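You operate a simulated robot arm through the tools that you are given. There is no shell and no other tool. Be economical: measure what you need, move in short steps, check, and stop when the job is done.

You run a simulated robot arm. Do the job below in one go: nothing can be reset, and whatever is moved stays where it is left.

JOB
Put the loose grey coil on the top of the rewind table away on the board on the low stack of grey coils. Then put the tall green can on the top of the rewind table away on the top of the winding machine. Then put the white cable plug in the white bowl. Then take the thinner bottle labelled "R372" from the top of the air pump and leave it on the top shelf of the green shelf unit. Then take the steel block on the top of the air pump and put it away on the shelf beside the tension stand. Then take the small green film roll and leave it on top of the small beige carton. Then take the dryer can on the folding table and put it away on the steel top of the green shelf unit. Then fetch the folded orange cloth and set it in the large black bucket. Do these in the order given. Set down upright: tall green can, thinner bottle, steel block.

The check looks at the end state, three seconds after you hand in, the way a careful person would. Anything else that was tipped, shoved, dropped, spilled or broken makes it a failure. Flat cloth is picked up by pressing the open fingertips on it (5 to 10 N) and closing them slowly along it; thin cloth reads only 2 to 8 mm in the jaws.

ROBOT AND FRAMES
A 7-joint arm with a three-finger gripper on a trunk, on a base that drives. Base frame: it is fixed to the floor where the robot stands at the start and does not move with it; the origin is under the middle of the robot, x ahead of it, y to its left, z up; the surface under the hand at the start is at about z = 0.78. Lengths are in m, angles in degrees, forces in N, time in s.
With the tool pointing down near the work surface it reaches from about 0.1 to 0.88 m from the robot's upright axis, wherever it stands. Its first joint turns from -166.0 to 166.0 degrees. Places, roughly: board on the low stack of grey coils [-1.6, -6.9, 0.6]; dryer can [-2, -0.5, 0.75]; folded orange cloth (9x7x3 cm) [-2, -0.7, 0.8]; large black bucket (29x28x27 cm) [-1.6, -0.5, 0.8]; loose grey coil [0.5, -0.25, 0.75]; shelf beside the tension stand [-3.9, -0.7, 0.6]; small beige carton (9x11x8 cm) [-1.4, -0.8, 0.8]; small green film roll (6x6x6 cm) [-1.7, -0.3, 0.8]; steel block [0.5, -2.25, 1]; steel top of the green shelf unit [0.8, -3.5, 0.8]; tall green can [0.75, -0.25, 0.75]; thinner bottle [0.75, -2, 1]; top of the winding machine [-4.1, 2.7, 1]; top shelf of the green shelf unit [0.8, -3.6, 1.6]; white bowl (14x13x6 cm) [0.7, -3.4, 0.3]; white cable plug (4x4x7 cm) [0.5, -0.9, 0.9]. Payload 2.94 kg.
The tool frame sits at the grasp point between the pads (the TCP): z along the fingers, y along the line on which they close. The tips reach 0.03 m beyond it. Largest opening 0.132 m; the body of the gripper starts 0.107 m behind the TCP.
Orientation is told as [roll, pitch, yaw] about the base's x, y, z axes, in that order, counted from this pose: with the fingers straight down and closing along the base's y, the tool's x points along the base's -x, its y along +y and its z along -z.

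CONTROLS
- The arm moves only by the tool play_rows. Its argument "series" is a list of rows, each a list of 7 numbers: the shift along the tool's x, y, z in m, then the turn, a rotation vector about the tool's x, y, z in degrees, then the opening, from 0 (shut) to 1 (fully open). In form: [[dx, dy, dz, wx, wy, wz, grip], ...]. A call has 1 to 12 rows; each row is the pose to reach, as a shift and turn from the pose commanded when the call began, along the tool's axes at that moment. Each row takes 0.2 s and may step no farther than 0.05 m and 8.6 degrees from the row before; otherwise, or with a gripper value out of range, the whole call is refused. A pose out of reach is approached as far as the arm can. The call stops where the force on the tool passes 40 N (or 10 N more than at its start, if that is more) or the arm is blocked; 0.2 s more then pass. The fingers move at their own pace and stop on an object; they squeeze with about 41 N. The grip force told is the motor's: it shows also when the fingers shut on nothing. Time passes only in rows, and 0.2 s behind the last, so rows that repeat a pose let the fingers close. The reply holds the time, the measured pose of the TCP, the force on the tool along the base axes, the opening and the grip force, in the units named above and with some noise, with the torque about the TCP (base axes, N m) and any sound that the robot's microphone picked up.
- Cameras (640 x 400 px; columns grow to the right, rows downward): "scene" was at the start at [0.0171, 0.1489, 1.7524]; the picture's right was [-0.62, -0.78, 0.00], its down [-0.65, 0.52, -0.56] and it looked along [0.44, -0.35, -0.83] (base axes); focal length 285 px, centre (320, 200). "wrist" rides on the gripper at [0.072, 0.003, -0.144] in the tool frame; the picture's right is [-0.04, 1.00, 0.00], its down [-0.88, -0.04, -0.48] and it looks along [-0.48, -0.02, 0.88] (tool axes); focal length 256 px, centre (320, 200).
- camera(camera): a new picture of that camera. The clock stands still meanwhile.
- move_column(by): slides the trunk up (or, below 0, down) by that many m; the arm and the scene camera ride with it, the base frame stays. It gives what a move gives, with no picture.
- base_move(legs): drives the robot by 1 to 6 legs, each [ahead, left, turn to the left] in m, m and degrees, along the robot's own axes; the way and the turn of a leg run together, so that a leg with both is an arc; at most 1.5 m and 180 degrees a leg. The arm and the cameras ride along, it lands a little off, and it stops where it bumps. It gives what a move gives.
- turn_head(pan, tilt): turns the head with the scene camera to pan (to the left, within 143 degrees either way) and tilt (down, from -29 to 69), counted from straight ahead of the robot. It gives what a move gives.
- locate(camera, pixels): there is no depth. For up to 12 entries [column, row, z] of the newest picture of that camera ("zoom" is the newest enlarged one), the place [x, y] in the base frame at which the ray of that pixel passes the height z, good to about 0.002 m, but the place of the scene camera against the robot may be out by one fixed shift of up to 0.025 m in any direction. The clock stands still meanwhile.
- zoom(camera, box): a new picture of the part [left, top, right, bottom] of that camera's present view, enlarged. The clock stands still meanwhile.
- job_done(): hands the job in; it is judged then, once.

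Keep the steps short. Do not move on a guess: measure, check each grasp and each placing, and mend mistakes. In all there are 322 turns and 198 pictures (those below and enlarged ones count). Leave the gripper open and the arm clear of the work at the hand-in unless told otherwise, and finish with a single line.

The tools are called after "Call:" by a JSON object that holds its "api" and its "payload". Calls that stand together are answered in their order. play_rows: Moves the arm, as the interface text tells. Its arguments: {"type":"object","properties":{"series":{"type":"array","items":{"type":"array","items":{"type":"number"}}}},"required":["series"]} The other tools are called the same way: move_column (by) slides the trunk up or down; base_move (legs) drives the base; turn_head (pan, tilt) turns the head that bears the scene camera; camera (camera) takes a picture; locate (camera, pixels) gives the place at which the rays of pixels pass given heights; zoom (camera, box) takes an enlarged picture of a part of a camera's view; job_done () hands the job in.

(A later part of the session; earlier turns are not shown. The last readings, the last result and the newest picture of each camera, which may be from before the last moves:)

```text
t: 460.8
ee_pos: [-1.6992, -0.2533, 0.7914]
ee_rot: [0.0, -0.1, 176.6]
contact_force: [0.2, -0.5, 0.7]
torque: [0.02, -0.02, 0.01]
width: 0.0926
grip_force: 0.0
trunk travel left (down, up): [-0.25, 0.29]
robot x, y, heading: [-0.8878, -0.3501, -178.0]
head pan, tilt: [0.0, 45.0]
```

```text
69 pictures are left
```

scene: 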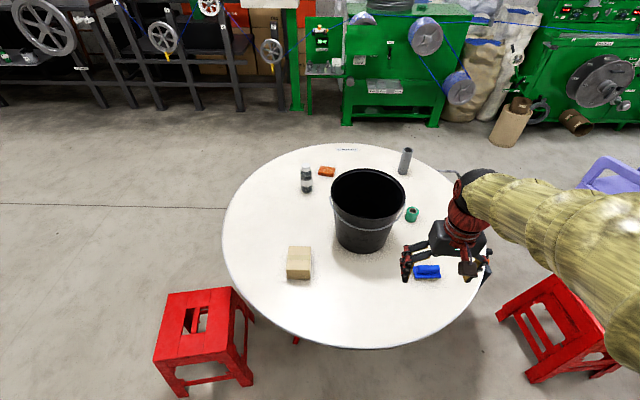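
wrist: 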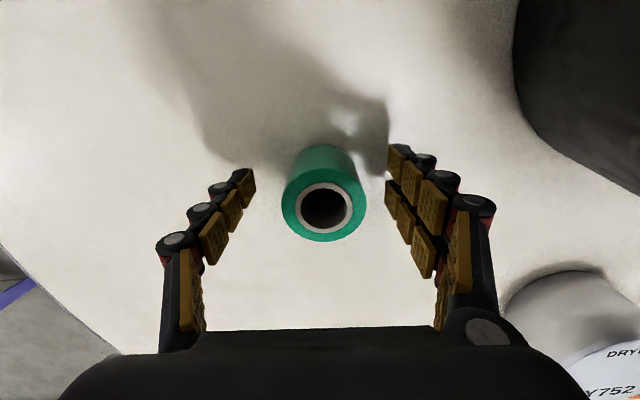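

The roll is centred. I'm closing and lifting.

Call:
{"api": "play_rows", "payload": {"series": [[0, 0, 0, 0, 0, 0, 0.5], [0, 0, 0, 0, 0, 0, 0.3], [0, 0, 0, 0, 0, 0, 0.1], [0, 0, 0, 0, 0, 0, 0], [0, 0, 0, 0, 0, 0, 0], [0, 0, 0, 0, 0, 0, 0], [0, 0, -0.03, 0, 0, 0, 0], [0, 0, -0.07, 0, 0, 0, 0], [0, 0, -0.115, 0, 0, 0, 0], [0, 0, -0.16, 0, 0, 0, 0], [0, 0, -0.205, 0, 0, 0, 0], [0, 0, -0.25, 0, 0, 0, 0]]}}

Call:
{"api": "play_rows", "payload": {"series": [[0, 0, -0.045, 0, 0, 0, 0], [0.04, 0, -0.065, 0, 0, 0, 0], [0.08, 0, -0.08, 0, 0, 0, 0], [0.12, 0, -0.09, 0, 0, 0, 0], [0.16, 0, -0.1, 0, 0, 0, 0], [0.2, 0, -0.1, 0, 0, 0, 0], [0.24, 0, -0.1, 0, 0, 0, 0], [0.28, 0, -0.1, 0, 0, 0, 0], [0.32, 0, -0.1, 0, 0, 0, 0], [0.36, 0, -0.1, 0, 0, 0, 0]]}}

Call:
{"api": "camera", "payload": {"camera": "wrist"}}

```text
t: 463.4
ee_pos: [-1.6987, -0.2538, 1.0417]
ee_rot: [0.0, -0.1, 176.7]
contact_force: [-0.2, 0.3, -1.9]
torque: [0.0, 0.04, -0.02]
width: 0.0539
grip_force: 40.4
trunk travel left (down, up): [-0.25, 0.29]
robot x, y, heading: [-0.8857, -0.3498, -178.2]
head pan, tilt: [0.0, 45.0]
```

```text
t: 465.6
ee_pos: [-1.3388, -0.2748, 1.1429]
ee_rot: [-0.1, -0.1, 176.6]
contact_force: [-0.1, -0.2, -0.2]
torque: [-0.02, -0.01, 0.01]
width: 0.0536
grip_force: 40.6
trunk travel left (down, up): [-0.25, 0.29]
robot x, y, heading: [-0.8866, -0.3482, -178.1]
head pan, tilt: [0.0, 45.0]
```

```text
68 pictures are left
```

wrist: 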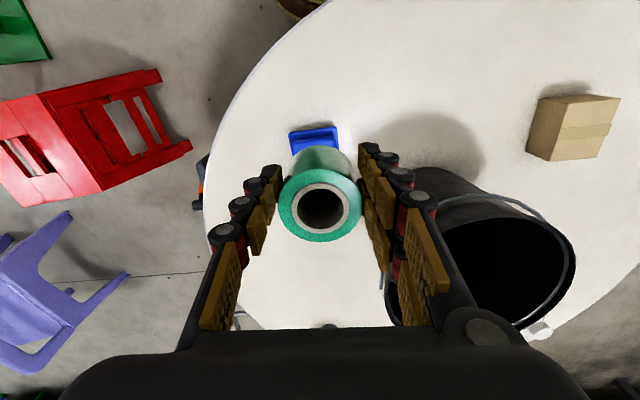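

The roll is held at 0.054 wide. The carton is at about (577,128) in the wrist view, so I'll move over toward it and measure.

Call:
{"api": "base_move", "payload": {"legs": [[0, 0.4, 0]]}}

Call:
{"api": "camera", "payload": {"camera": "wrist"}}

```text
t: 468.1
ee_pos: [-1.3271, -0.6744, 1.1414]
ee_rot: [-0.1, -0.2, 176.4]
contact_force: [-1.1, -1.1, -1.3]
torque: [0.02, -0.03, 0.03]
width: 0.0537
grip_force: 41.3
trunk travel left (down, up): [-0.25, 0.29]
robot x, y, heading: [-0.8724, -0.746, -178.3]
head pan, tilt: [0.0, 45.0]
```

```text
67 pictures are left
```

wrist: 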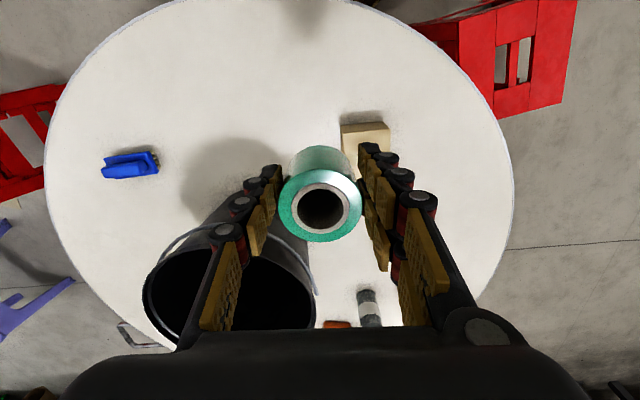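

Call:
{"api": "camera", "payload": {"camera": "scene"}}

Call:
{"api": "zoom", "payload": {"camera": "wrist", "box": [300, 90, 440, 200]}}

Call:
{"api": "locate", "payload": {"camera": "wrist", "pixels": [[342, 127, 0.83], [387, 123, 0.83], [392, 150, 0.83], [365, 125, 0.83], [365, 125, 0.75]]}}

```text
66 pictures are left
```

scene: 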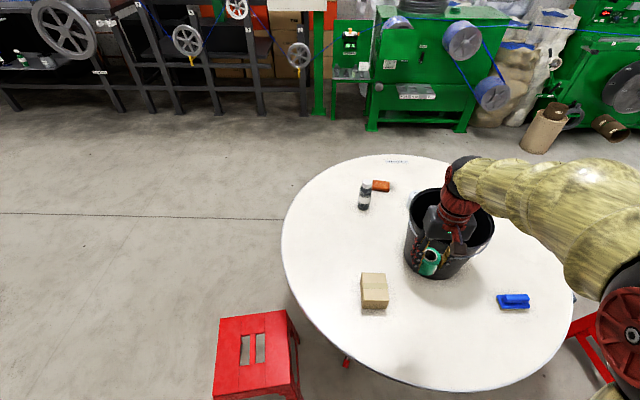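

```text
3.64 times, centred on (370, 145) of wrist
```

zoom: 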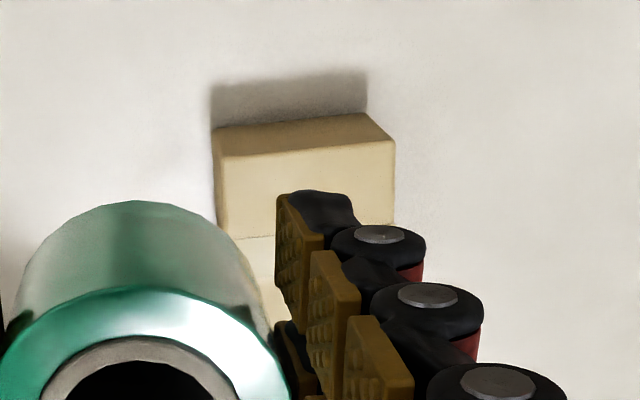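

```text
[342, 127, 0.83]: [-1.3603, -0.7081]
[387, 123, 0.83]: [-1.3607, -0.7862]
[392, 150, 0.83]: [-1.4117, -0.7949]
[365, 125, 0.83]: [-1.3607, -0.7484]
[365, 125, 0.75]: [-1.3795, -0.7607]
```

The carton's top spans y -0.707 to -0.791 from its front x = -1.371, and its tape seam at x ≈ -1.42 marks the middle. I'm moving the roll over (-1.425,-0.749) and lowering to just above it.

Call:
{"api": "play_rows", "payload": {"series": [[-0.03, 0.027, 0, 0, 0, 0, 0], [-0.06, 0.054, 0, 0, 0, 0, 0], [-0.093, 0.081, 0, 0, 0, 0, 0], [-0.093, 0.081, 0.045, 0, 0, 0, 0], [-0.093, 0.081, 0.09, 0, 0, 0, 0], [-0.093, 0.081, 0.135, 0, 0, 0, 0], [-0.093, 0.081, 0.18, 0, 0, 0, 0], [-0.093, 0.081, 0.22, 0, 0, 0, 0], [-0.093, 0.081, 0.24, 0, 0, 0, 0], [-0.093, 0.081, 0.24, 0, 0, 0, 0]]}}

Call:
{"api": "camera", "payload": {"camera": "wrist"}}

Call:
{"api": "zoom", "payload": {"camera": "scene", "box": [320, 220, 480, 340]}}

```text
t: 470.3
ee_pos: [-1.4263, -0.7487, 0.9008]
ee_rot: [0.0, 0.0, 176.5]
contact_force: [0.8, -0.5, -1.5]
torque: [0.01, -0.05, -0.02]
width: 0.0534
grip_force: 40.5
trunk travel left (down, up): [-0.25, 0.29]
robot x, y, heading: [-0.8763, -0.7467, -178.5]
head pan, tilt: [0.0, 45.0]
```

```text
64 pictures are left
```

wrist: 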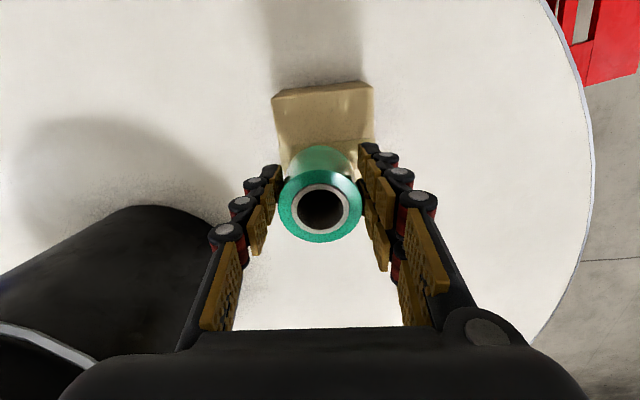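

```text
3.33 times, centred on (400, 280) of scene
```

zoom: 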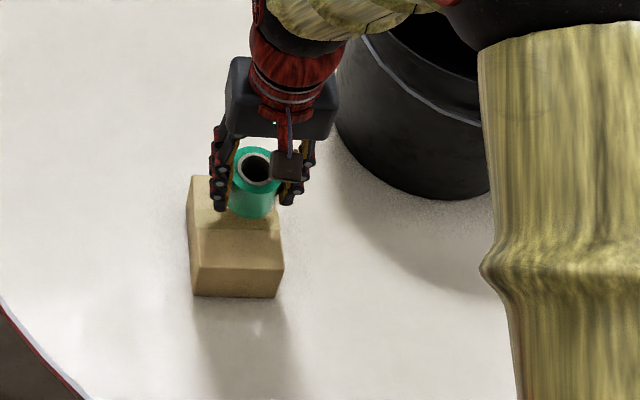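

It's centred over the carton. I'm lowering in fine steps.

Call:
{"api": "play_rows", "payload": {"series": [[0, 0, 0.012, 0, 0, 0, 0], [0, 0, 0.02, 0, 0, 0, 0], [0, 0, 0.024, 0, 0, 0, 0], [0, 0, 0.028, 0, 0, 0, 0], [0, 0, 0.032, 0, 0, 0, 0]]}}

```text
t: 471.5
ee_pos: [-1.426, -0.7483, 0.8706]
ee_rot: [-0.1, 0.0, 176.5]
contact_force: [0.5, -0.2, -0.6]
torque: [0.01, -0.02, -0.01]
width: 0.0535
grip_force: 41.0
trunk travel left (down, up): [-0.25, 0.29]
robot x, y, heading: [-0.8754, -0.7441, -178.1]
head pan, tilt: [0.0, 45.0]
```

Call:
{"api": "play_rows", "payload": {"series": [[0, 0, 0.003, 0, 0, 0, 0], [0, 0, 0.006, 0, 0, 0, 0], [0, 0, 0.006, 0, 0, 0, 0]]}}

```text
t: 472.3
ee_pos: [-1.4256, -0.7492, 0.863]
ee_rot: [0.1, -0.1, 176.5]
contact_force: [-0.1, 0.3, -0.9]
torque: [0.0, -0.02, -0.04]
width: 0.0536
grip_force: 41.7
trunk travel left (down, up): [-0.25, 0.29]
robot x, y, heading: [-0.8765, -0.745, -177.9]
head pan, tilt: [0.0, 45.0]
```

Call:
{"api": "play_rows", "payload": {"series": [[0, 0, 0.003, 0, 0, 0, 0], [0, 0, 0.006, 0, 0, 0, 0], [0, 0, 0.009, 0, 0, 0, 0], [0, 0, 0.009, 0, 0, 0, 0]]}}

```text
t: 473.1
ee_pos: [-1.4274, -0.749, 0.8608]
ee_rot: [0.1, -0.6, 176.5]
contact_force: [2.0, -0.4, 15.8]
torque: [0.06, 0.02, 0.0]
width: 0.0535
grip_force: 41.5
trunk travel left (down, up): [-0.25, 0.29]
robot x, y, heading: [-0.8755, -0.7425, -178.4]
head pan, tilt: [0.0, 45.0]
stopped in row 3: the force on the tool passed its limit at 40 N (the readings are from after the stop); the commanded pose is now the measured one
```

Contact at 0.861. I'm opening gently and rising.

Call:
{"api": "play_rows", "payload": {"series": [[0, 0, -0.001, 0, 0, 0, 0.45], [0, 0, -0.001, 0, 0, 0, 0.55], [0, 0, -0.001, 0, 0, 0, 0.65], [0, 0, -0.001, 0, 0, 0, 0.65], [0, 0, -0.03, 0, 0, 0, 0.65], [0, 0, -0.07, 0, 0, 0, 0.65], [0, 0, -0.115, 0, 0, 0, 0.65], [0, 0, -0.16, 0, 0, 0, 0.65], [0, 0, -0.205, 0, 0, 0, 0.65], [0, 0, -0.25, 0, 0, 0, 0.65], [0, 0, -0.28, 0, 0, 0, 0.65]]}}

Call:
{"api": "camera", "payload": {"camera": "wrist"}}

```text
t: 475.5
ee_pos: [-1.4263, -0.75, 1.1396]
ee_rot: [0.0, -0.3, 176.5]
contact_force: [0.8, 0.5, 0.1]
torque: [0.0, 0.01, 0.02]
width: 0.086
grip_force: 0.0
trunk travel left (down, up): [-0.25, 0.29]
robot x, y, heading: [-0.8734, -0.7445, -178.0]
head pan, tilt: [0.0, 45.0]
```

```text
62 pictures are left
```

wrist: 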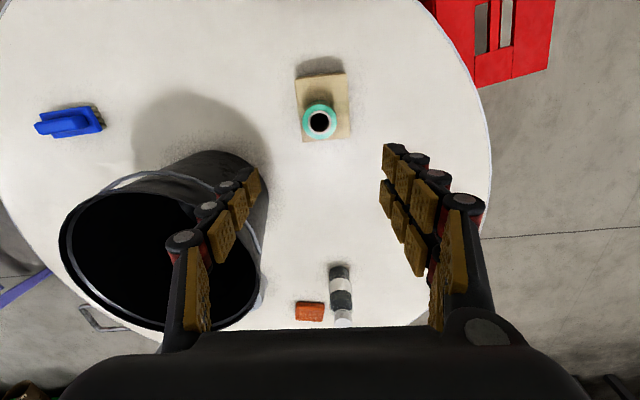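

The roll stands on the carton. Next the dryer can: I'm retracting and driving round to the table's west side.

Call:
{"api": "play_rows", "payload": {"series": [[0.04, 0, 0, 0, 0, 0, 1], [0.08, 0, 0, 0, 0, 0, 1], [0.12, 0, 0, 0, 0, 0, 1], [0.12, 0, 0, 0, 0, 0, 1]]}}

Call:
{"api": "base_move", "payload": {"legs": [[-0.45, 0, 0], [0, 1.3, -1.8], [1.2, 0, 0], [1.15, 0, 0], [0, -1.45, 0], [0, 0, 180]]}}

Call:
{"api": "turn_head", "payload": {"pan": 0, "tilt": 50}}

Call:
{"api": "camera", "payload": {"camera": "scene"}}

Call:
{"api": "camera", "payload": {"camera": "wrist"}}

```text
t: 476.5
ee_pos: [-1.3057, -0.756, 1.1373]
ee_rot: [0.0, -0.3, 176.5]
contact_force: [0.6, 0.0, -0.3]
torque: [-0.01, 0.04, 0.03]
width: 0.1319
grip_force: 0.1
trunk travel left (down, up): [-0.25, 0.29]
robot x, y, heading: [-0.8767, -0.745, -178.0]
head pan, tilt: [0.0, 45.0]
```

```text
t: 510.7
ee_pos: [-2.3105, -0.589, 1.1377]
ee_rot: [0.0, -0.3, -5.4]
contact_force: [0.3, 0.5, 0.3]
torque: [-0.03, -0.02, -0.02]
width: 0.1321
grip_force: 0.0
trunk travel left (down, up): [-0.25, 0.29]
robot x, y, heading: [-2.7392, -0.5856, -0.0]
head pan, tilt: [0.0, 45.0]
```

```text
t: 511.4
ee_pos: [-2.3079, -0.5886, 1.1376]
ee_rot: [0.0, -0.2, -5.4]
contact_force: [0.0, 0.0, 0.4]
torque: [0.0, -0.02, -0.01]
width: 0.1319
grip_force: 0.1
trunk travel left (down, up): [-0.25, 0.29]
robot x, y, heading: [-2.7382, -0.5875, 0.1]
head pan, tilt: [0.0, 50.0]
```

```text
61 pictures are left
```

scene: 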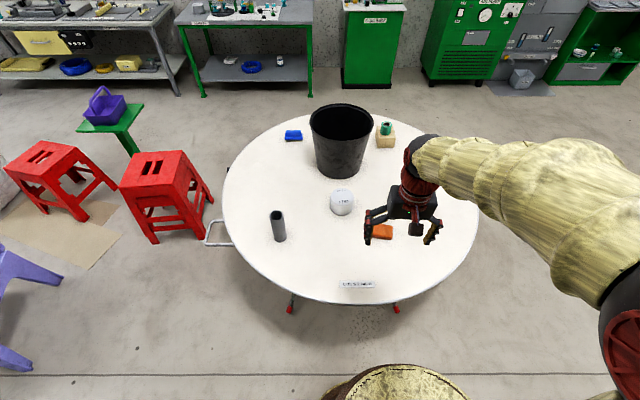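

```text
60 pictures are left
```

wrist: 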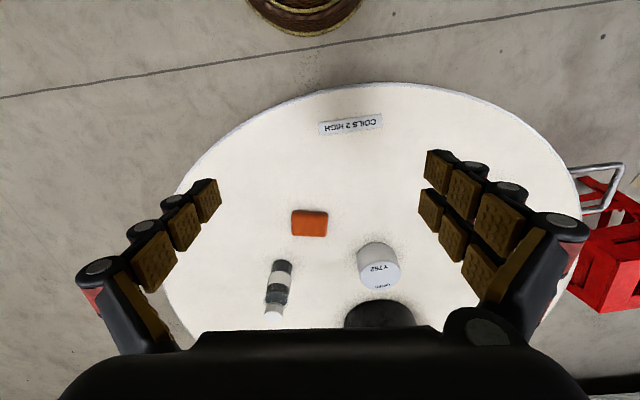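

Call:
{"api": "locate", "payload": {"camera": "wrist", "pixels": [[376, 243, 0.75], [380, 274, 0.82], [358, 262, 0.8], [401, 268, 0.8], [310, 222, 0.78], [292, 210, 0.77], [327, 214, 0.77], [310, 237, 0.77], [278, 275, 0.8]]}}

Call:
{"api": "zoom", "payload": {"camera": "wrist", "box": [260, 190, 430, 330]}}

```text
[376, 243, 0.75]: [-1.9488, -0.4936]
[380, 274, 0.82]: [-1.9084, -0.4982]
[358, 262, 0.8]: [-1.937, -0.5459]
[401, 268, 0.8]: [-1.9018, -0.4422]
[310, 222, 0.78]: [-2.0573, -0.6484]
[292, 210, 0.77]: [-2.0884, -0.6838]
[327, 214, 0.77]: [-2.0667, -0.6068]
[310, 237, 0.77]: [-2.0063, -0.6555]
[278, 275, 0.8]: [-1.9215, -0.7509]
```

```text
2.86 times, centred on (345, 260) of wrist
```

zoom: 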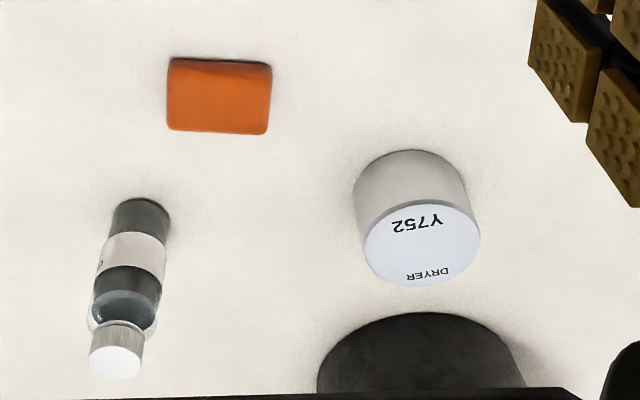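

The can's centre is about (-1.902,-0.496), around 10 cm across. I'm driving 0.12 closer and placing the hand nearer for a check.

Call:
{"api": "base_move", "payload": {"legs": [[0.12, 0.05, 0]]}}

Call:
{"api": "play_rows", "payload": {"series": [[-0.04, 0.01, 0, 0, 0, 0, 1], [-0.08, 0.02, 0, 0, 0, 0, 1], [-0.12, 0.03, 0, 0, 0, 0, 1], [-0.15, 0.035, 0.03, 0, 0, 0, 1], [-0.16, 0.035, 0.06, 0, 0, 0, 1], [-0.16, 0.035, 0.06, 0, 0, 0, 1]]}}

Call:
{"api": "camera", "payload": {"camera": "wrist"}}

```text
t: 512.6
ee_pos: [-2.1888, -0.5388, 1.1363]
ee_rot: [-0.2, -0.3, -5.4]
contact_force: [0.0, 0.8, -0.8]
torque: [-0.04, 0.06, -0.02]
width: 0.1319
grip_force: 0.1
trunk travel left (down, up): [-0.25, 0.29]
robot x, y, heading: [-2.6211, -0.5378, -0.3]
head pan, tilt: [0.0, 50.0]
```

```text
t: 514.0
ee_pos: [-2.0256, -0.5204, 1.0782]
ee_rot: [0.0, -0.3, -5.4]
contact_force: [-0.1, 0.2, 0.5]
torque: [0.02, -0.01, 0.0]
width: 0.1323
grip_force: 0.1
trunk travel left (down, up): [-0.25, 0.29]
robot x, y, heading: [-2.621, -0.5333, 0.0]
head pan, tilt: [0.0, 50.0]
```

```text
58 pictures are left
```

wrist: 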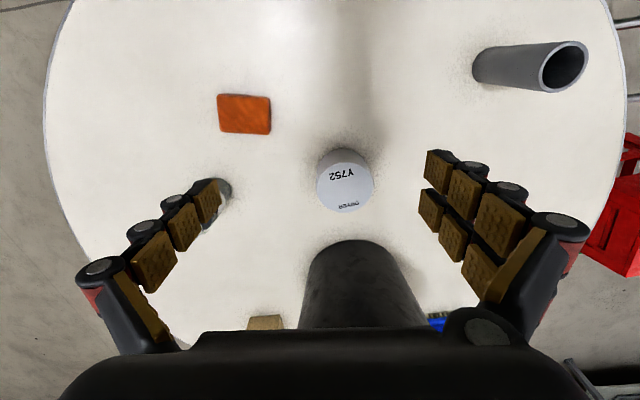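

Call:
{"api": "locate", "payload": {"camera": "wrist", "pixels": [[346, 188, 0.82], [316, 187, 0.82], [375, 185, 0.82], [345, 148, 0.75], [346, 212, 0.82], [345, 165, 0.82], [365, 241, 0.75]]}}

Call:
{"api": "zoom", "payload": {"camera": "wrist", "box": [290, 130, 400, 230]}}

```text
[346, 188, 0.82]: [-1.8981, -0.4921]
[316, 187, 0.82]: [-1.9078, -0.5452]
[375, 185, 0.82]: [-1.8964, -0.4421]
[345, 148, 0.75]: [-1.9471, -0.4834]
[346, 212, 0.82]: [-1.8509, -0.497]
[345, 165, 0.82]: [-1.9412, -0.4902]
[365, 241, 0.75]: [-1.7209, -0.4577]
```

```text
4.00 times, centred on (345, 180) of wrist
```

zoom: 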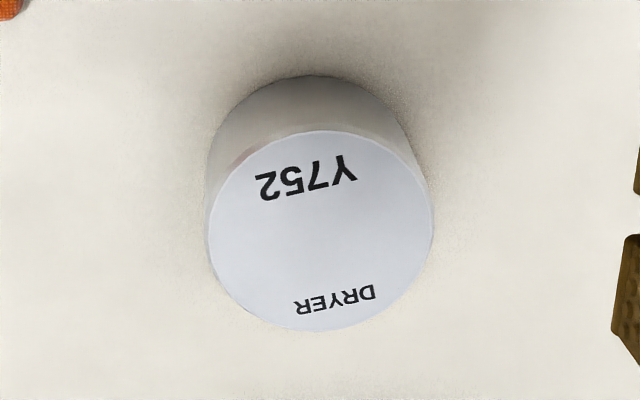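

The can's centre is at (-1.899,-0.493), top z 0.82, diameter about 0.10. I'm moving over it to z 0.90 for a last alignment check.

Call:
{"api": "play_rows", "payload": {"series": [[-0.04, 0.013, 0, 0, 0, 0, 1], [-0.08, 0.026, 0, 0, 0, 0, 1], [-0.1235, 0.039, 0, 0, 0, 0, 1], [-0.1235, 0.039, 0.045, 0, 0, 0, 1], [-0.1235, 0.039, 0.09, 0, 0, 0, 1], [-0.1235, 0.039, 0.135, 0, 0, 0, 1], [-0.1235, 0.039, 0.175, 0, 0, 0, 1], [-0.1235, 0.039, 0.175, 0, 0, 0, 1]]}}

Call:
{"api": "camera", "payload": {"camera": "wrist"}}

```text
t: 515.8
ee_pos: [-1.8965, -0.4933, 0.9025]
ee_rot: [0.0, -0.2, -5.5]
contact_force: [0.1, -0.6, 0.2]
torque: [0.02, 0.02, -0.03]
width: 0.132
grip_force: 0.1
trunk travel left (down, up): [-0.25, 0.29]
robot x, y, heading: [-2.6189, -0.5356, 0.0]
head pan, tilt: [0.0, 50.0]
```

```text
56 pictures are left
```

wrist: 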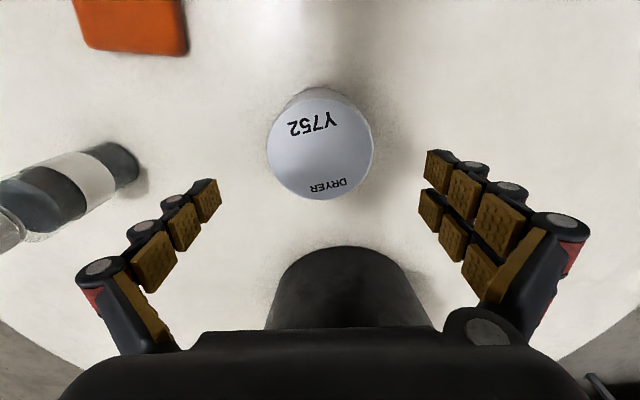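

Perfectly aligned, with the can's top at (320,149). I'm descending and closing.

Call:
{"api": "play_rows", "payload": {"series": [[0, 0, 0.04, 0, 0, 0, 1], [0, 0, 0.075, 0, 0, 0, 1], [0, 0, 0.1, 0, 0, 0, 1], [0, 0, 0.113, 0, 0, 0, 1], [0, 0, 0.113, 0, 0, 0, 0.8], [0, 0, 0.113, 0, 0, 0, 0.6], [0, 0, 0.113, 0, 0, 0, 0.4], [0, 0, 0.113, 0, 0, 0, 0.2], [0, 0, 0.113, 0, 0, 0, 0], [0, 0, 0.113, 0, 0, 0, 0]]}}

Call:
{"api": "play_rows", "payload": {"series": [[0, 0, 0, 0, 0, 0, 0], [0, 0, -0.02, 0, 0, 0, 0], [0, 0, -0.05, 0, 0, 0, 0], [0, 0, -0.09, 0, 0, 0, 0], [0, 0, -0.13, 0, 0, 0, 0], [0, 0, -0.17, 0, 0, 0, 0], [0, 0, -0.21, 0, 0, 0, 0]]}}

Call:
{"api": "camera", "payload": {"camera": "wrist"}}

```text
t: 518.0
ee_pos: [-1.8981, -0.4931, 0.7917]
ee_rot: [0.1, -0.4, -5.4]
contact_force: [-0.7, -1.7, 3.7]
torque: [-0.08, 0.09, 0.01]
width: 0.101
grip_force: 40.6
trunk travel left (down, up): [-0.25, 0.29]
robot x, y, heading: [-2.621, -0.5371, -0.3]
head pan, tilt: [0.0, 50.0]
```

```text
t: 519.6
ee_pos: [-1.8995, -0.4913, 0.9995]
ee_rot: [-0.1, -0.3, -5.4]
contact_force: [-0.6, 0.0, -4.2]
torque: [0.01, -0.03, 0.0]
width: 0.1008
grip_force: 41.0
trunk travel left (down, up): [-0.25, 0.29]
robot x, y, heading: [-2.6201, -0.5359, -0.3]
head pan, tilt: [0.0, 50.0]
```

```text
55 pictures are left
```

wrist: 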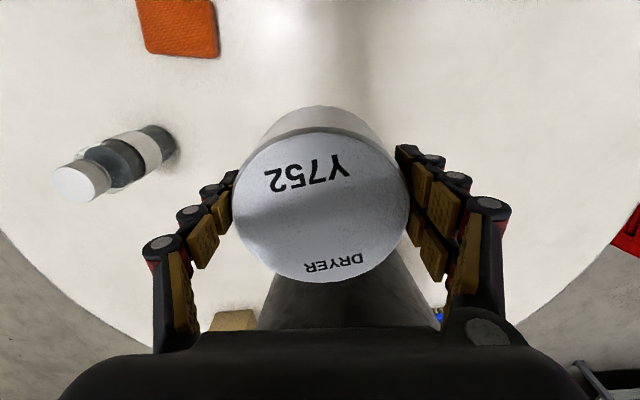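

The can is held at 0.101 wide. I'm retracting and carrying it to the green shelf unit.

Call:
{"api": "play_rows", "payload": {"series": [[0.04, 0, -0.02, 0, 0, 0, 0], [0.08, 0, -0.04, 0, 0, 0, 0], [0.12, 0, -0.06, 0, 0, 0, 0], [0.16, 0, -0.08, 0, 0, 0, 0], [0.2, 0, -0.1, 0, 0, 0, 0], [0.24, 0, -0.12, 0, 0, 0, 0], [0.27, 0, -0.14, 0, 0, 0, 0]]}}

Call:
{"api": "base_move", "payload": {"legs": [[-0.15, 0, 0], [0, -1.5, 0], [1.2, 0, 0], [1.2, 0, 0], [0, -1.45, 0]]}}

Call:
{"api": "turn_head", "payload": {"pan": 0, "tilt": 42}}

Call:
{"api": "camera", "payload": {"camera": "scene"}}

```text
t: 521.2
ee_pos: [-2.1685, -0.4666, 1.1393]
ee_rot: [0.0, -0.3, -5.4]
contact_force: [0.1, -0.1, -3.9]
torque: [0.02, 0.01, 0.0]
width: 0.1007
grip_force: 41.0
trunk travel left (down, up): [-0.25, 0.29]
robot x, y, heading: [-2.6234, -0.5348, -0.1]
head pan, tilt: [0.0, 50.0]
```

```text
t: 548.0
ee_pos: [0.0907, -3.4407, 1.139]
ee_rot: [0.0, -0.3, -6.1]
contact_force: [-0.5, 1.2, -3.3]
torque: [0.01, 0.0, 0.01]
width: 0.1005
grip_force: 41.0
trunk travel left (down, up): [-0.25, 0.29]
robot x, y, heading: [-0.3613, -3.5048, -0.8]
head pan, tilt: [0.0, 50.0]
```

```text
t: 548.7
ee_pos: [0.091, -3.4411, 1.1386]
ee_rot: [-0.1, -0.4, -6.1]
contact_force: [0.3, 0.1, -4.0]
torque: [-0.01, 0.02, -0.03]
width: 0.1005
grip_force: 40.9
trunk travel left (down, up): [-0.25, 0.29]
robot x, y, heading: [-0.3622, -3.5056, -0.8]
head pan, tilt: [0.0, 42.0]
```

```text
54 pictures are left
```

scene: 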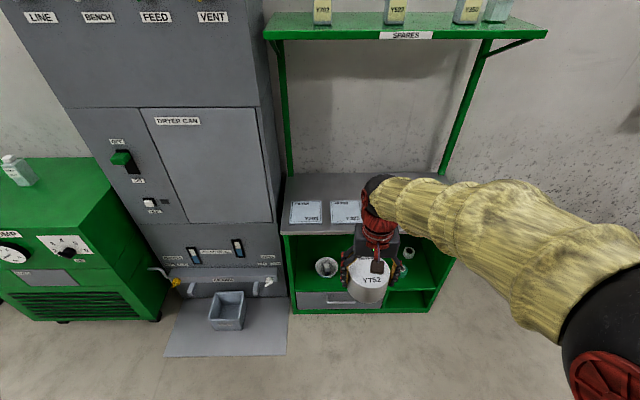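

Call:
{"api": "zoom", "payload": {"camera": "scene", "box": [270, 150, 470, 280]}}

Call:
{"api": "locate", "payload": {"camera": "scene", "pixels": [[293, 201, 0.78], [321, 201, 0.78], [290, 224, 0.78], [321, 224, 0.78], [332, 201, 0.78], [359, 201, 0.78], [282, 233, 0.78], [285, 176, 0.78], [355, 173, 0.78], [330, 187, 0.78]]}}

```text
3.08 times, centred on (370, 215) of scene
```

zoom: 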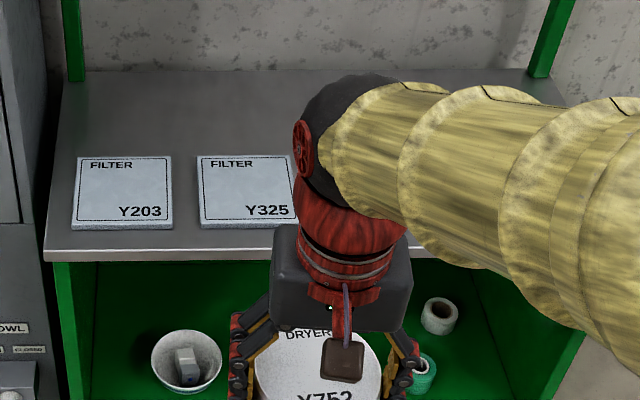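

```text
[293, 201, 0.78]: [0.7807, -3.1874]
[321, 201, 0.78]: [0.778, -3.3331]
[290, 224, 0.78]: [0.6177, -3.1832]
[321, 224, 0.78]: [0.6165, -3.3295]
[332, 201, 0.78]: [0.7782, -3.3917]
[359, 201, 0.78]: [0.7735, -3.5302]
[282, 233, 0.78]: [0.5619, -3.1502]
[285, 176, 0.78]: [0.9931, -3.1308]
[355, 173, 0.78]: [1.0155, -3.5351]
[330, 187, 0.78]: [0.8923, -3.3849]
```

Behind the filters the steel top is free, at about (0.865,-3.40). The upper shelf limits height, so I'm lowering the hand first, then driving in.

Call:
{"api": "play_rows", "payload": {"series": [[0, 0, 0.04, 0, 0, 0, 0], [0, 0, 0.08, 0, 0, 0, 0], [0, 0, 0.12, 0, 0, 0, 0], [0, 0, 0.16, 0, 0, 0, 0], [0, 0, 0.2, 0, 0, 0, 0], [0, 0, 0.2, 0, 0, 0, 0]]}}

Call:
{"api": "base_move", "payload": {"legs": [[0.3, 0, 0], [0.12, 0.04, 0]]}}

Call:
{"api": "camera", "payload": {"camera": "scene"}}

Call:
{"api": "camera", "payload": {"camera": "wrist"}}

```text
t: 550.1
ee_pos: [0.0926, -3.4394, 0.9387]
ee_rot: [0.0, -0.3, -6.1]
contact_force: [0.9, -0.1, -4.1]
torque: [0.01, 0.05, -0.01]
width: 0.1004
grip_force: 41.3
trunk travel left (down, up): [-0.25, 0.29]
robot x, y, heading: [-0.361, -3.5037, -0.9]
head pan, tilt: [0.0, 42.0]
```

```text
t: 553.0
ee_pos: [0.5101, -3.4048, 0.9388]
ee_rot: [-0.1, -0.2, -5.9]
contact_force: [0.4, 0.8, -4.3]
torque: [-0.01, 0.07, 0.02]
width: 0.1007
grip_force: 41.1
trunk travel left (down, up): [-0.25, 0.29]
robot x, y, heading: [0.0538, -3.47, -1.0]
head pan, tilt: [0.0, 42.0]
```

```text
52 pictures are left
```

scene: 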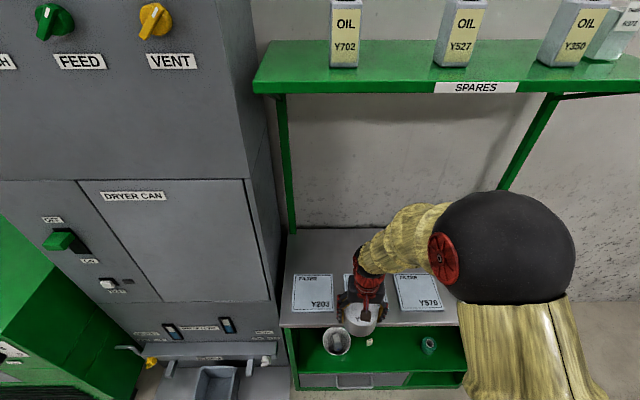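

```text
51 pictures are left
```

wrist: 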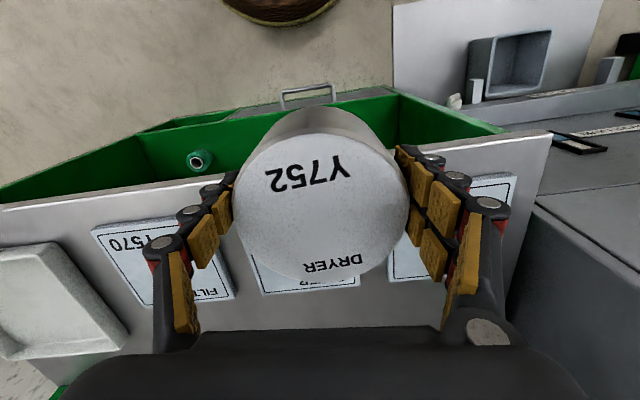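

Call:
{"api": "locate", "payload": {"camera": "wrist", "pixels": [[530, 138, 0.78], [530, 138, 0.75], [110, 195, 0.78], [110, 195, 0.75], [300, 293, 0.78], [300, 293, 0.75], [410, 279, 0.78], [190, 305, 0.78], [513, 175, 0.78]]}}

```text
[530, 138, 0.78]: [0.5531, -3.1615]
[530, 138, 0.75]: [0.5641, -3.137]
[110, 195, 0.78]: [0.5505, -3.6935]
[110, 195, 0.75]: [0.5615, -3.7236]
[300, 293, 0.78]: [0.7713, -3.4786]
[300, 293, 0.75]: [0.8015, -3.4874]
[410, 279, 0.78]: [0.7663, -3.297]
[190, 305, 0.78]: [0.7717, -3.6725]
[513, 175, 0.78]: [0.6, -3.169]
```

The filters' rear edge is at x ≈ 0.77, so I'll set the can at about (0.872,-3.40). I'm moving in at this height.

Call:
{"api": "play_rows", "payload": {"series": [[-0.045, 0.005, 0, 0, 0, 0, 0], [-0.09, 0.01, 0, 0, 0, 0, 0], [-0.135, 0.016, 0, 0, 0, 0, 0], [-0.18, 0.021, 0, 0, 0, 0, 0], [-0.225, 0.026, 0, 0, 0, 0, 0], [-0.27, 0.032, 0, 0, 0, 0, 0], [-0.315, 0.037, 0, 0, 0, 0, 0], [-0.36, 0.042, 0, 0, 0, 0, 0], [-0.36, 0.042, 0, 0, 0, 0, 0]]}}

Call:
{"api": "camera", "payload": {"camera": "scene"}}

Call:
{"api": "camera", "payload": {"camera": "wrist"}}

```text
t: 555.0
ee_pos: [0.8732, -3.4012, 0.9395]
ee_rot: [0.0, -0.2, -6.0]
contact_force: [0.3, -0.6, -3.8]
torque: [0.02, 0.04, -0.01]
width: 0.1007
grip_force: 41.1
trunk travel left (down, up): [-0.25, 0.29]
robot x, y, heading: [0.052, -3.4687, -0.6]
head pan, tilt: [0.0, 42.0]
```

```text
50 pictures are left
```

scene: 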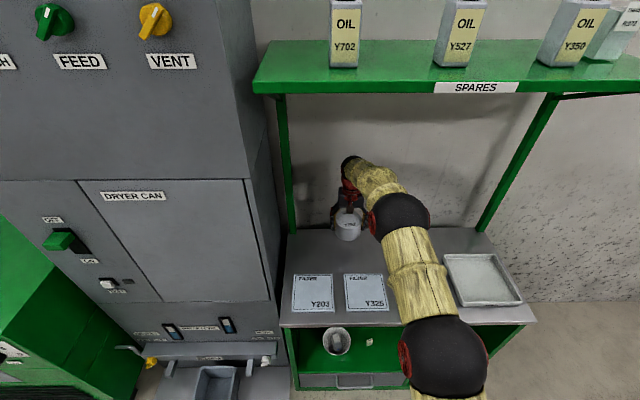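

```text
49 pictures are left
```

wrist: 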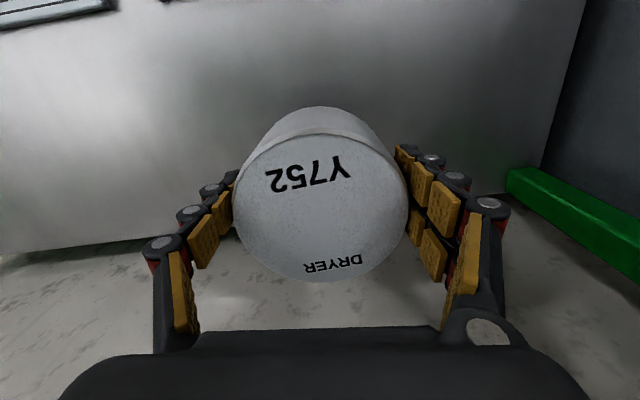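

Call:
{"api": "locate", "payload": {"camera": "wrist", "pixels": [[150, 243, 0.78], [150, 243, 0.75], [40, 14, 0.78], [545, 150, 0.78], [450, 205, 0.78]]}}

Call:
{"api": "play_rows", "payload": {"series": [[0, 0, 0.03, 0, 0, 0, 0], [0, 0, 0.06, 0, 0, 0, 0], [0, 0, 0.085, 0, 0, 0, 0], [0, 0, 0.1, 0, 0, 0, 0], [0, 0, 0.106, 0, 0, 0, 0]]}}

```text
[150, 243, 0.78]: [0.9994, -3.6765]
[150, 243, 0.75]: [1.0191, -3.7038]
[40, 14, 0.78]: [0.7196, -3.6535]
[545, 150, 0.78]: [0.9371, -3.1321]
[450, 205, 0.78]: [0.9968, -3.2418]
```

```text
t: 556.2
ee_pos: [0.8747, -3.4002, 0.8421]
ee_rot: [0.1, -1.0, -6.1]
contact_force: [3.9, -0.9, 34.7]
torque: [-0.13, -0.28, 0.33]
width: 0.1016
grip_force: 41.4
trunk travel left (down, up): [-0.25, 0.29]
robot x, y, heading: [0.0584, -3.4663, -1.0]
head pan, tilt: [0.0, 42.0]
```

It made contact at 0.842, so the steel top is at about 0.80. I'm easing off and releasing.

Call:
{"api": "play_rows", "payload": {"series": [[0, 0, -0.004, 0, 0, 0, 0], [0, 0, -0.008, 0, 0, 0, 0], [0, 0, -0.008, 0, 0, 0, 0.85], [0, 0, -0.008, 0, 0, 0, 1], [0, 0, -0.008, 0, 0, 0, 1], [0, 0, -0.008, 0, 0, 0, 1]]}}

Call:
{"api": "camera", "payload": {"camera": "wrist"}}

```text
t: 557.6
ee_pos: [0.8706, -3.4007, 0.8427]
ee_rot: [0.0, -0.2, -6.0]
contact_force: [0.4, -0.5, 0.0]
torque: [0.04, 0.0, -0.02]
width: 0.132
grip_force: 0.0
trunk travel left (down, up): [-0.25, 0.29]
robot x, y, heading: [0.0528, -3.4665, -0.9]
head pan, tilt: [0.0, 42.0]
```

```text
48 pictures are left
```

wrist: 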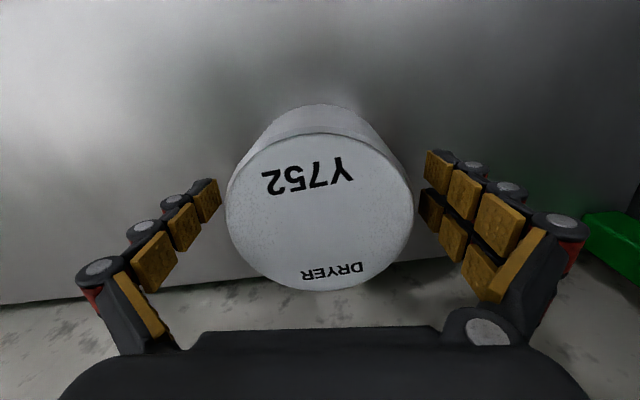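

The can is standing on the steel top. I'm rising 0.11, then drawing straight back out from under the shelf.

Call:
{"api": "play_rows", "payload": {"series": [[0, 0, -0.03, 0, 0, 0, 1], [0, 0, -0.07, 0, 0, 0, 1], [0, 0, -0.11, 0, 0, 0, 1], [0.045, 0, -0.11, 0, 0, 0, 1], [0.09, 0, -0.11, 0, 0, 0, 1], [0.135, 0, -0.11, 0, 0, 0, 1], [0.18, 0, -0.11, 0, 0, 0, 1], [0.225, 0, -0.11, 0, 0, 0, 1], [0.27, 0, -0.11, 0, 0, 0, 1], [0.315, 0, -0.11, 0, 0, 0, 1], [0.36, 0, -0.11, 0, 0, 0, 1]]}}

Call:
{"api": "base_move", "payload": {"legs": [[-0.43, 0, 0]]}}

Call:
{"api": "camera", "payload": {"camera": "scene"}}

```text
t: 560.0
ee_pos: [0.5123, -3.3632, 0.9507]
ee_rot: [-0.1, -0.3, -6.1]
contact_force: [0.7, -0.1, -0.1]
torque: [-0.01, -0.01, -0.01]
width: 0.132
grip_force: 0.1
trunk travel left (down, up): [-0.25, 0.29]
robot x, y, heading: [0.0569, -3.4742, -0.7]
head pan, tilt: [0.0, 42.0]
```

```text
t: 562.6
ee_pos: [0.0823, -3.3579, 0.95]
ee_rot: [0.0, -0.3, -6.2]
contact_force: [-0.5, 0.0, 0.1]
torque: [0.03, 0.03, -0.01]
width: 0.1322
grip_force: 0.1
trunk travel left (down, up): [-0.25, 0.29]
robot x, y, heading: [-0.3753, -3.4644, -1.0]
head pan, tilt: [0.0, 42.0]
```

```text
47 pictures are left
```

scene: 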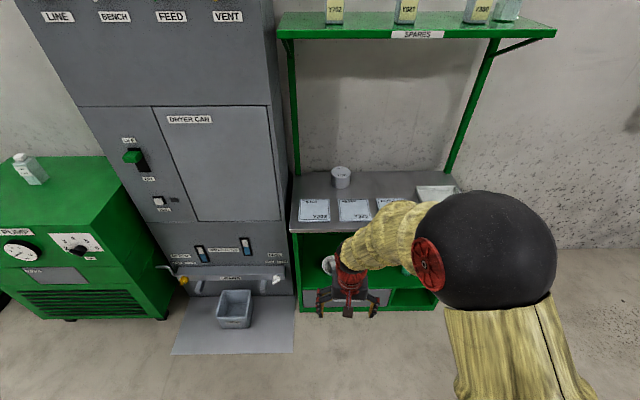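

The can is in place. Last comes the orange cloth: I'm raising the hand and driving back to the table's west side.

Call:
{"api": "play_rows", "payload": {"series": [[0, 0, -0.045, 0, 0, 0, 1], [0, 0, -0.09, 0, 0, 0, 1], [0, 0, -0.135, 0, 0, 0, 1], [0, 0, -0.18, 0, 0, 0, 1], [0, 0, -0.2, 0, 0, 0, 1]]}}

Call:
{"api": "base_move", "payload": {"legs": [[0, 1.42, 1], [-1.2, 0, 0], [-1.2, 0, 0], [0, 1.4, 0], [0.12, 0, 0]]}}

Call:
{"api": "turn_head", "payload": {"pan": 10, "tilt": 55}}

Call:
{"api": "camera", "payload": {"camera": "scene"}}

Call:
{"api": "camera", "payload": {"camera": "wrist"}}

```text
t: 563.8
ee_pos: [0.081, -3.3565, 1.1515]
ee_rot: [-0.1, -0.3, -6.1]
contact_force: [0.3, 1.1, 0.2]
torque: [0.02, -0.02, -0.01]
width: 0.132
grip_force: 0.0
trunk travel left (down, up): [-0.25, 0.29]
robot x, y, heading: [-0.3764, -3.4617, -0.9]
head pan, tilt: [0.0, 42.0]
```

```text
t: 589.6
ee_pos: [-2.1694, -0.5448, 1.1499]
ee_rot: [0.0, -0.2, -6.1]
contact_force: [0.1, -0.3, -0.4]
torque: [-0.01, 0.03, 0.0]
width: 0.1317
grip_force: 0.1
trunk travel left (down, up): [-0.25, 0.29]
robot x, y, heading: [-2.6265, -0.649, -0.7]
head pan, tilt: [0.0, 42.0]
```

```text
t: 590.4
ee_pos: [-2.1706, -0.5441, 1.1509]
ee_rot: [-0.1, -0.3, -6.0]
contact_force: [1.0, -0.1, -0.6]
torque: [-0.02, 0.0, -0.01]
width: 0.1321
grip_force: 0.1
trunk travel left (down, up): [-0.25, 0.29]
robot x, y, heading: [-2.6268, -0.6533, -0.8]
head pan, tilt: [10.0, 55.0]
```

```text
46 pictures are left
```

scene: 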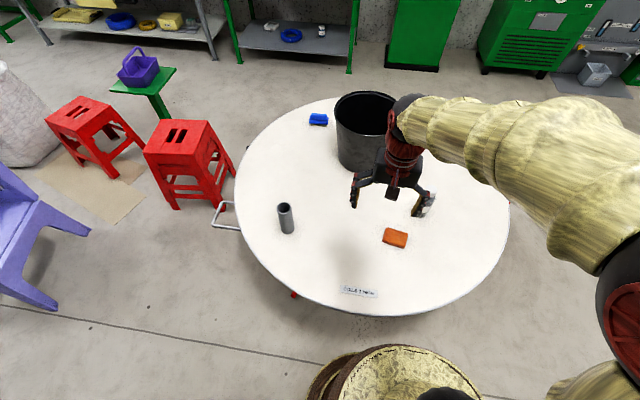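

```text
45 pictures are left
```

wrist: 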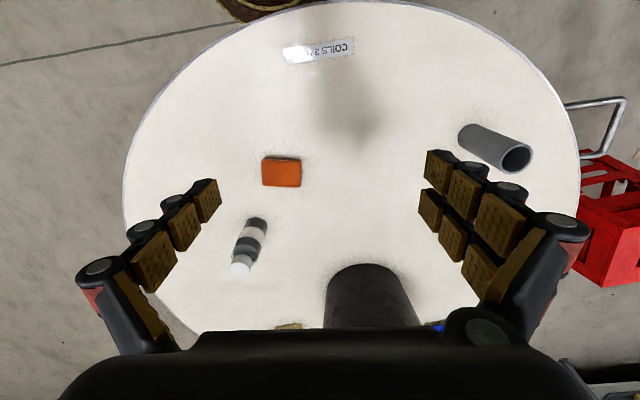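

The cloth is at about (281,172) in the wrist view, with the dark bottle close behind it. I'm moving closer above it.

Call:
{"api": "locate", "payload": {"camera": "wrist", "pixels": [[281, 171, 0.78], [262, 159, 0.78], [301, 158, 0.78], [301, 186, 0.78], [263, 186, 0.78], [256, 220, 0.75]]}}

Call:
{"api": "zoom", "payload": {"camera": "wrist", "box": [220, 130, 340, 280]}}

```text
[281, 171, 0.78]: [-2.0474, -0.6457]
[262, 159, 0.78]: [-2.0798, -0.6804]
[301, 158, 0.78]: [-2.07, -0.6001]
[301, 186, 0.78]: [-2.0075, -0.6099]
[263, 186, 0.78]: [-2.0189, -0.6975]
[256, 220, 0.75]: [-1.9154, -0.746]
```

```text
2.67 times, centred on (280, 205) of wrist
```

zoom: 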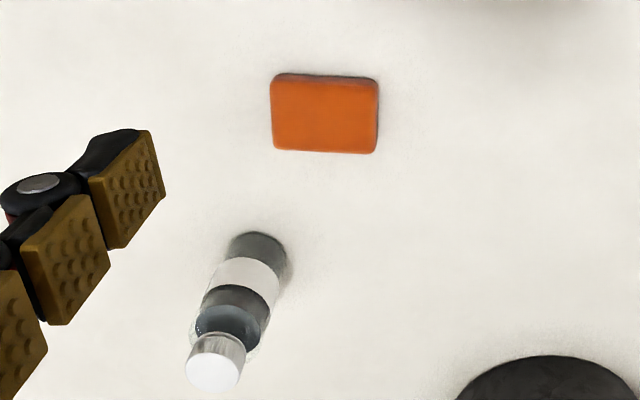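

Call:
{"api": "play_rows", "payload": {"series": [[-0.03, -0.02, 0.02, 0, 0, 0, 1], [-0.06, -0.04, 0.05, 0, 0, 0, 1], [-0.09, -0.06, 0.08, 0, 0, 0, 1], [-0.12, -0.08, 0.11, 0, 0, 0, 1], [-0.1347, -0.0894, 0.15, 0, 0, 0, 1], [-0.1347, -0.0894, 0.19, 0, 0, 0, 1], [-0.1347, -0.0894, 0.23, 0, 0, 0, 1], [-0.1347, -0.0894, 0.23, 0, 0, 0, 1]]}}

Call:
{"api": "camera", "payload": {"camera": "wrist"}}

```text
t: 592.2
ee_pos: [-2.0444, -0.6482, 0.9208]
ee_rot: [-0.2, -0.3, -6.0]
contact_force: [0.5, -0.1, -0.1]
torque: [0.02, -0.01, 0.0]
width: 0.1318
grip_force: 0.0
trunk travel left (down, up): [-0.25, 0.29]
robot x, y, heading: [-2.6266, -0.6538, -0.9]
head pan, tilt: [10.0, 55.0]
```

```text
43 pictures are left
```

wrist: 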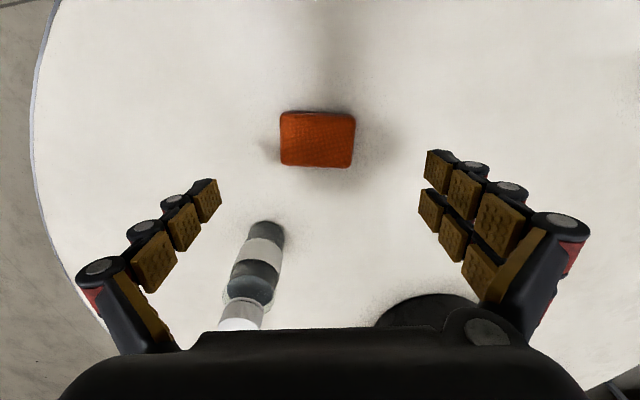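

The cloth is centred. I'm descending to z ≈ 0.786, fingertips just above the table on either side of it.

Call:
{"api": "play_rows", "payload": {"series": [[-0.003, 0, 0.04, 0, 0, 0, 1], [-0.003, 0, 0.08, 0, 0, 0, 1], [-0.003, 0, 0.11, 0, 0, 0, 1], [-0.003, 0, 0.125, 0, 0, 0, 1], [-0.003, 0, 0.135, 0, 0, 0, 1], [-0.003, 0, 0.135, 0, 0, 0, 1]]}}

Call:
{"api": "camera", "payload": {"camera": "wrist"}}

```text
t: 593.6
ee_pos: [-2.0392, -0.6483, 0.7868]
ee_rot: [-0.1, -0.3, -6.0]
contact_force: [0.6, 0.8, 0.1]
torque: [0.01, 0.02, 0.0]
width: 0.1322
grip_force: 0.1
trunk travel left (down, up): [-0.25, 0.29]
robot x, y, heading: [-2.6274, -0.6501, -0.8]
head pan, tilt: [10.0, 55.0]
```

```text
42 pictures are left
```

wrist: 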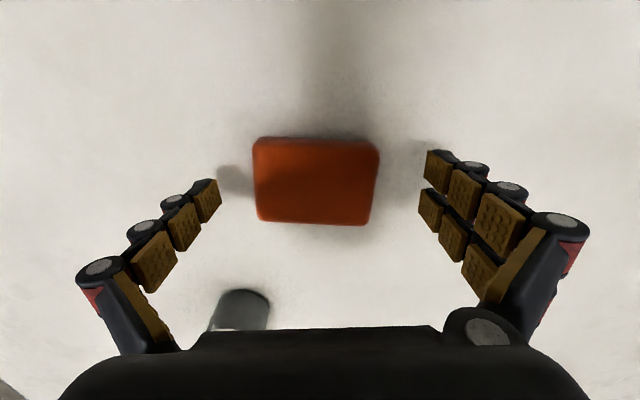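

Both fingers flank the cloth. I'm closing slowly.

Call:
{"api": "play_rows", "payload": {"series": [[0, 0, 0.002, 0, 0, 0, 0.85], [0, 0, 0.002, 0, 0, 0, 0.75], [0, 0, 0.002, 0, 0, 0, 0.65], [0, 0, 0.002, 0, 0, 0, 0.55], [0, 0, 0.002, 0, 0, 0, 0.45], [0, 0, 0.002, 0, 0, 0, 0.35], [0, 0, 0.002, 0, 0, 0, 0.25], [0, 0, 0.002, 0, 0, 0, 0.15], [0, 0, 0.002, 0, 0, 0, 0], [0, 0, 0.002, 0, 0, 0, 0], [0, 0, 0.002, 0, 0, 0, 0]]}}

Call:
{"api": "camera", "payload": {"camera": "wrist"}}

```text
t: 596.0
ee_pos: [-2.0406, -0.6498, 0.7855]
ee_rot: [0.0, -0.3, -6.0]
contact_force: [0.3, 0.0, 7.5]
torque: [-0.05, -0.01, -0.12]
width: 0.0911
grip_force: 40.6
trunk travel left (down, up): [-0.25, 0.29]
robot x, y, heading: [-2.625, -0.6528, -0.6]
head pan, tilt: [10.0, 55.0]
```

```text
41 pictures are left
```

wrist: 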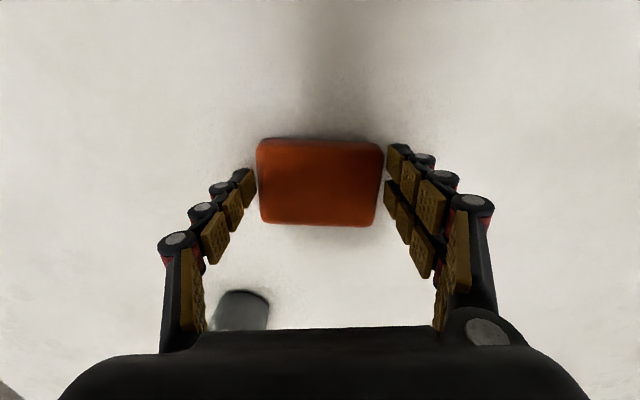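

It grips firmly at 0.091. I'm lifting to above bucket height.

Call:
{"api": "play_rows", "payload": {"series": [[0, 0, -0.02, 0, 0, 0, 0], [0, 0, -0.05, 0, 0, 0, 0], [0, 0, -0.09, 0, 0, 0, 0], [0, 0, -0.135, 0, 0, 0, 0], [0, 0, -0.18, 0, 0, 0, 0], [0, 0, -0.225, 0, 0, 0, 0], [0, 0, -0.27, 0, 0, 0, 0], [0, 0, -0.315, 0, 0, 0, 0], [0, 0, -0.36, 0, 0, 0, 0], [0, 0, -0.38, 0, 0, 0, 0]]}}

Call:
{"api": "camera", "payload": {"camera": "wrist"}}

Call:
{"api": "camera", "payload": {"camera": "scene"}}

```text
t: 598.2
ee_pos: [-2.0439, -0.6481, 1.1643]
ee_rot: [0.0, -0.3, -6.1]
contact_force: [-0.3, 0.1, -0.2]
torque: [0.0, -0.02, -0.01]
width: 0.0913
grip_force: 40.4
trunk travel left (down, up): [-0.25, 0.29]
robot x, y, heading: [-2.6246, -0.653, -0.9]
head pan, tilt: [10.0, 55.0]
```

```text
40 pictures are left
```

wrist: 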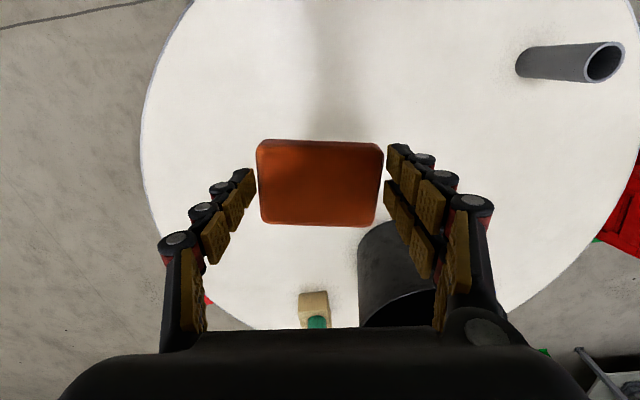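

```text
39 pictures are left
```

scene: 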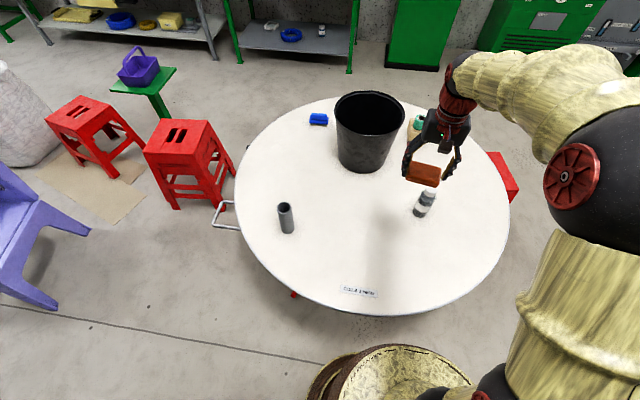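

The cloth is held. I'll measure the bucket's rim in the scene view.

Call:
{"api": "locate", "payload": {"camera": "scene", "pixels": [[335, 108, 1.02], [405, 111, 1.02], [369, 91, 1.02], [369, 134, 1.02], [369, 112, 1.02], [369, 172, 0.75]]}}

Call:
{"api": "zoom", "payload": {"camera": "scene", "box": [310, 70, 450, 190]}}

```text
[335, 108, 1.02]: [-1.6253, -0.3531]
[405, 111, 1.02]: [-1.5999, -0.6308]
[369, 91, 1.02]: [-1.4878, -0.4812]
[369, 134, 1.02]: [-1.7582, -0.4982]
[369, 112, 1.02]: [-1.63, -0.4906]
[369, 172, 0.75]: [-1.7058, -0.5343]
```

```text
3.33 times, centred on (380, 130) of scene
```

zoom: 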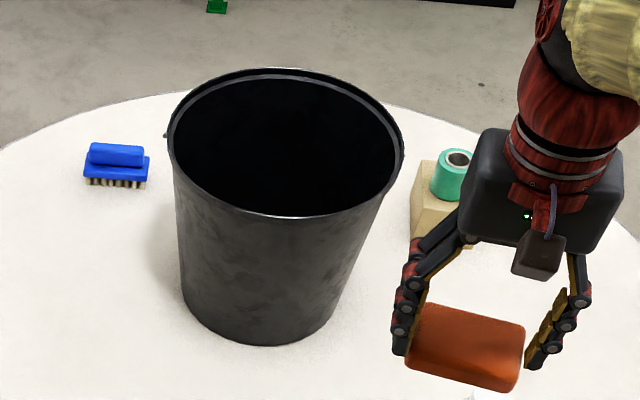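

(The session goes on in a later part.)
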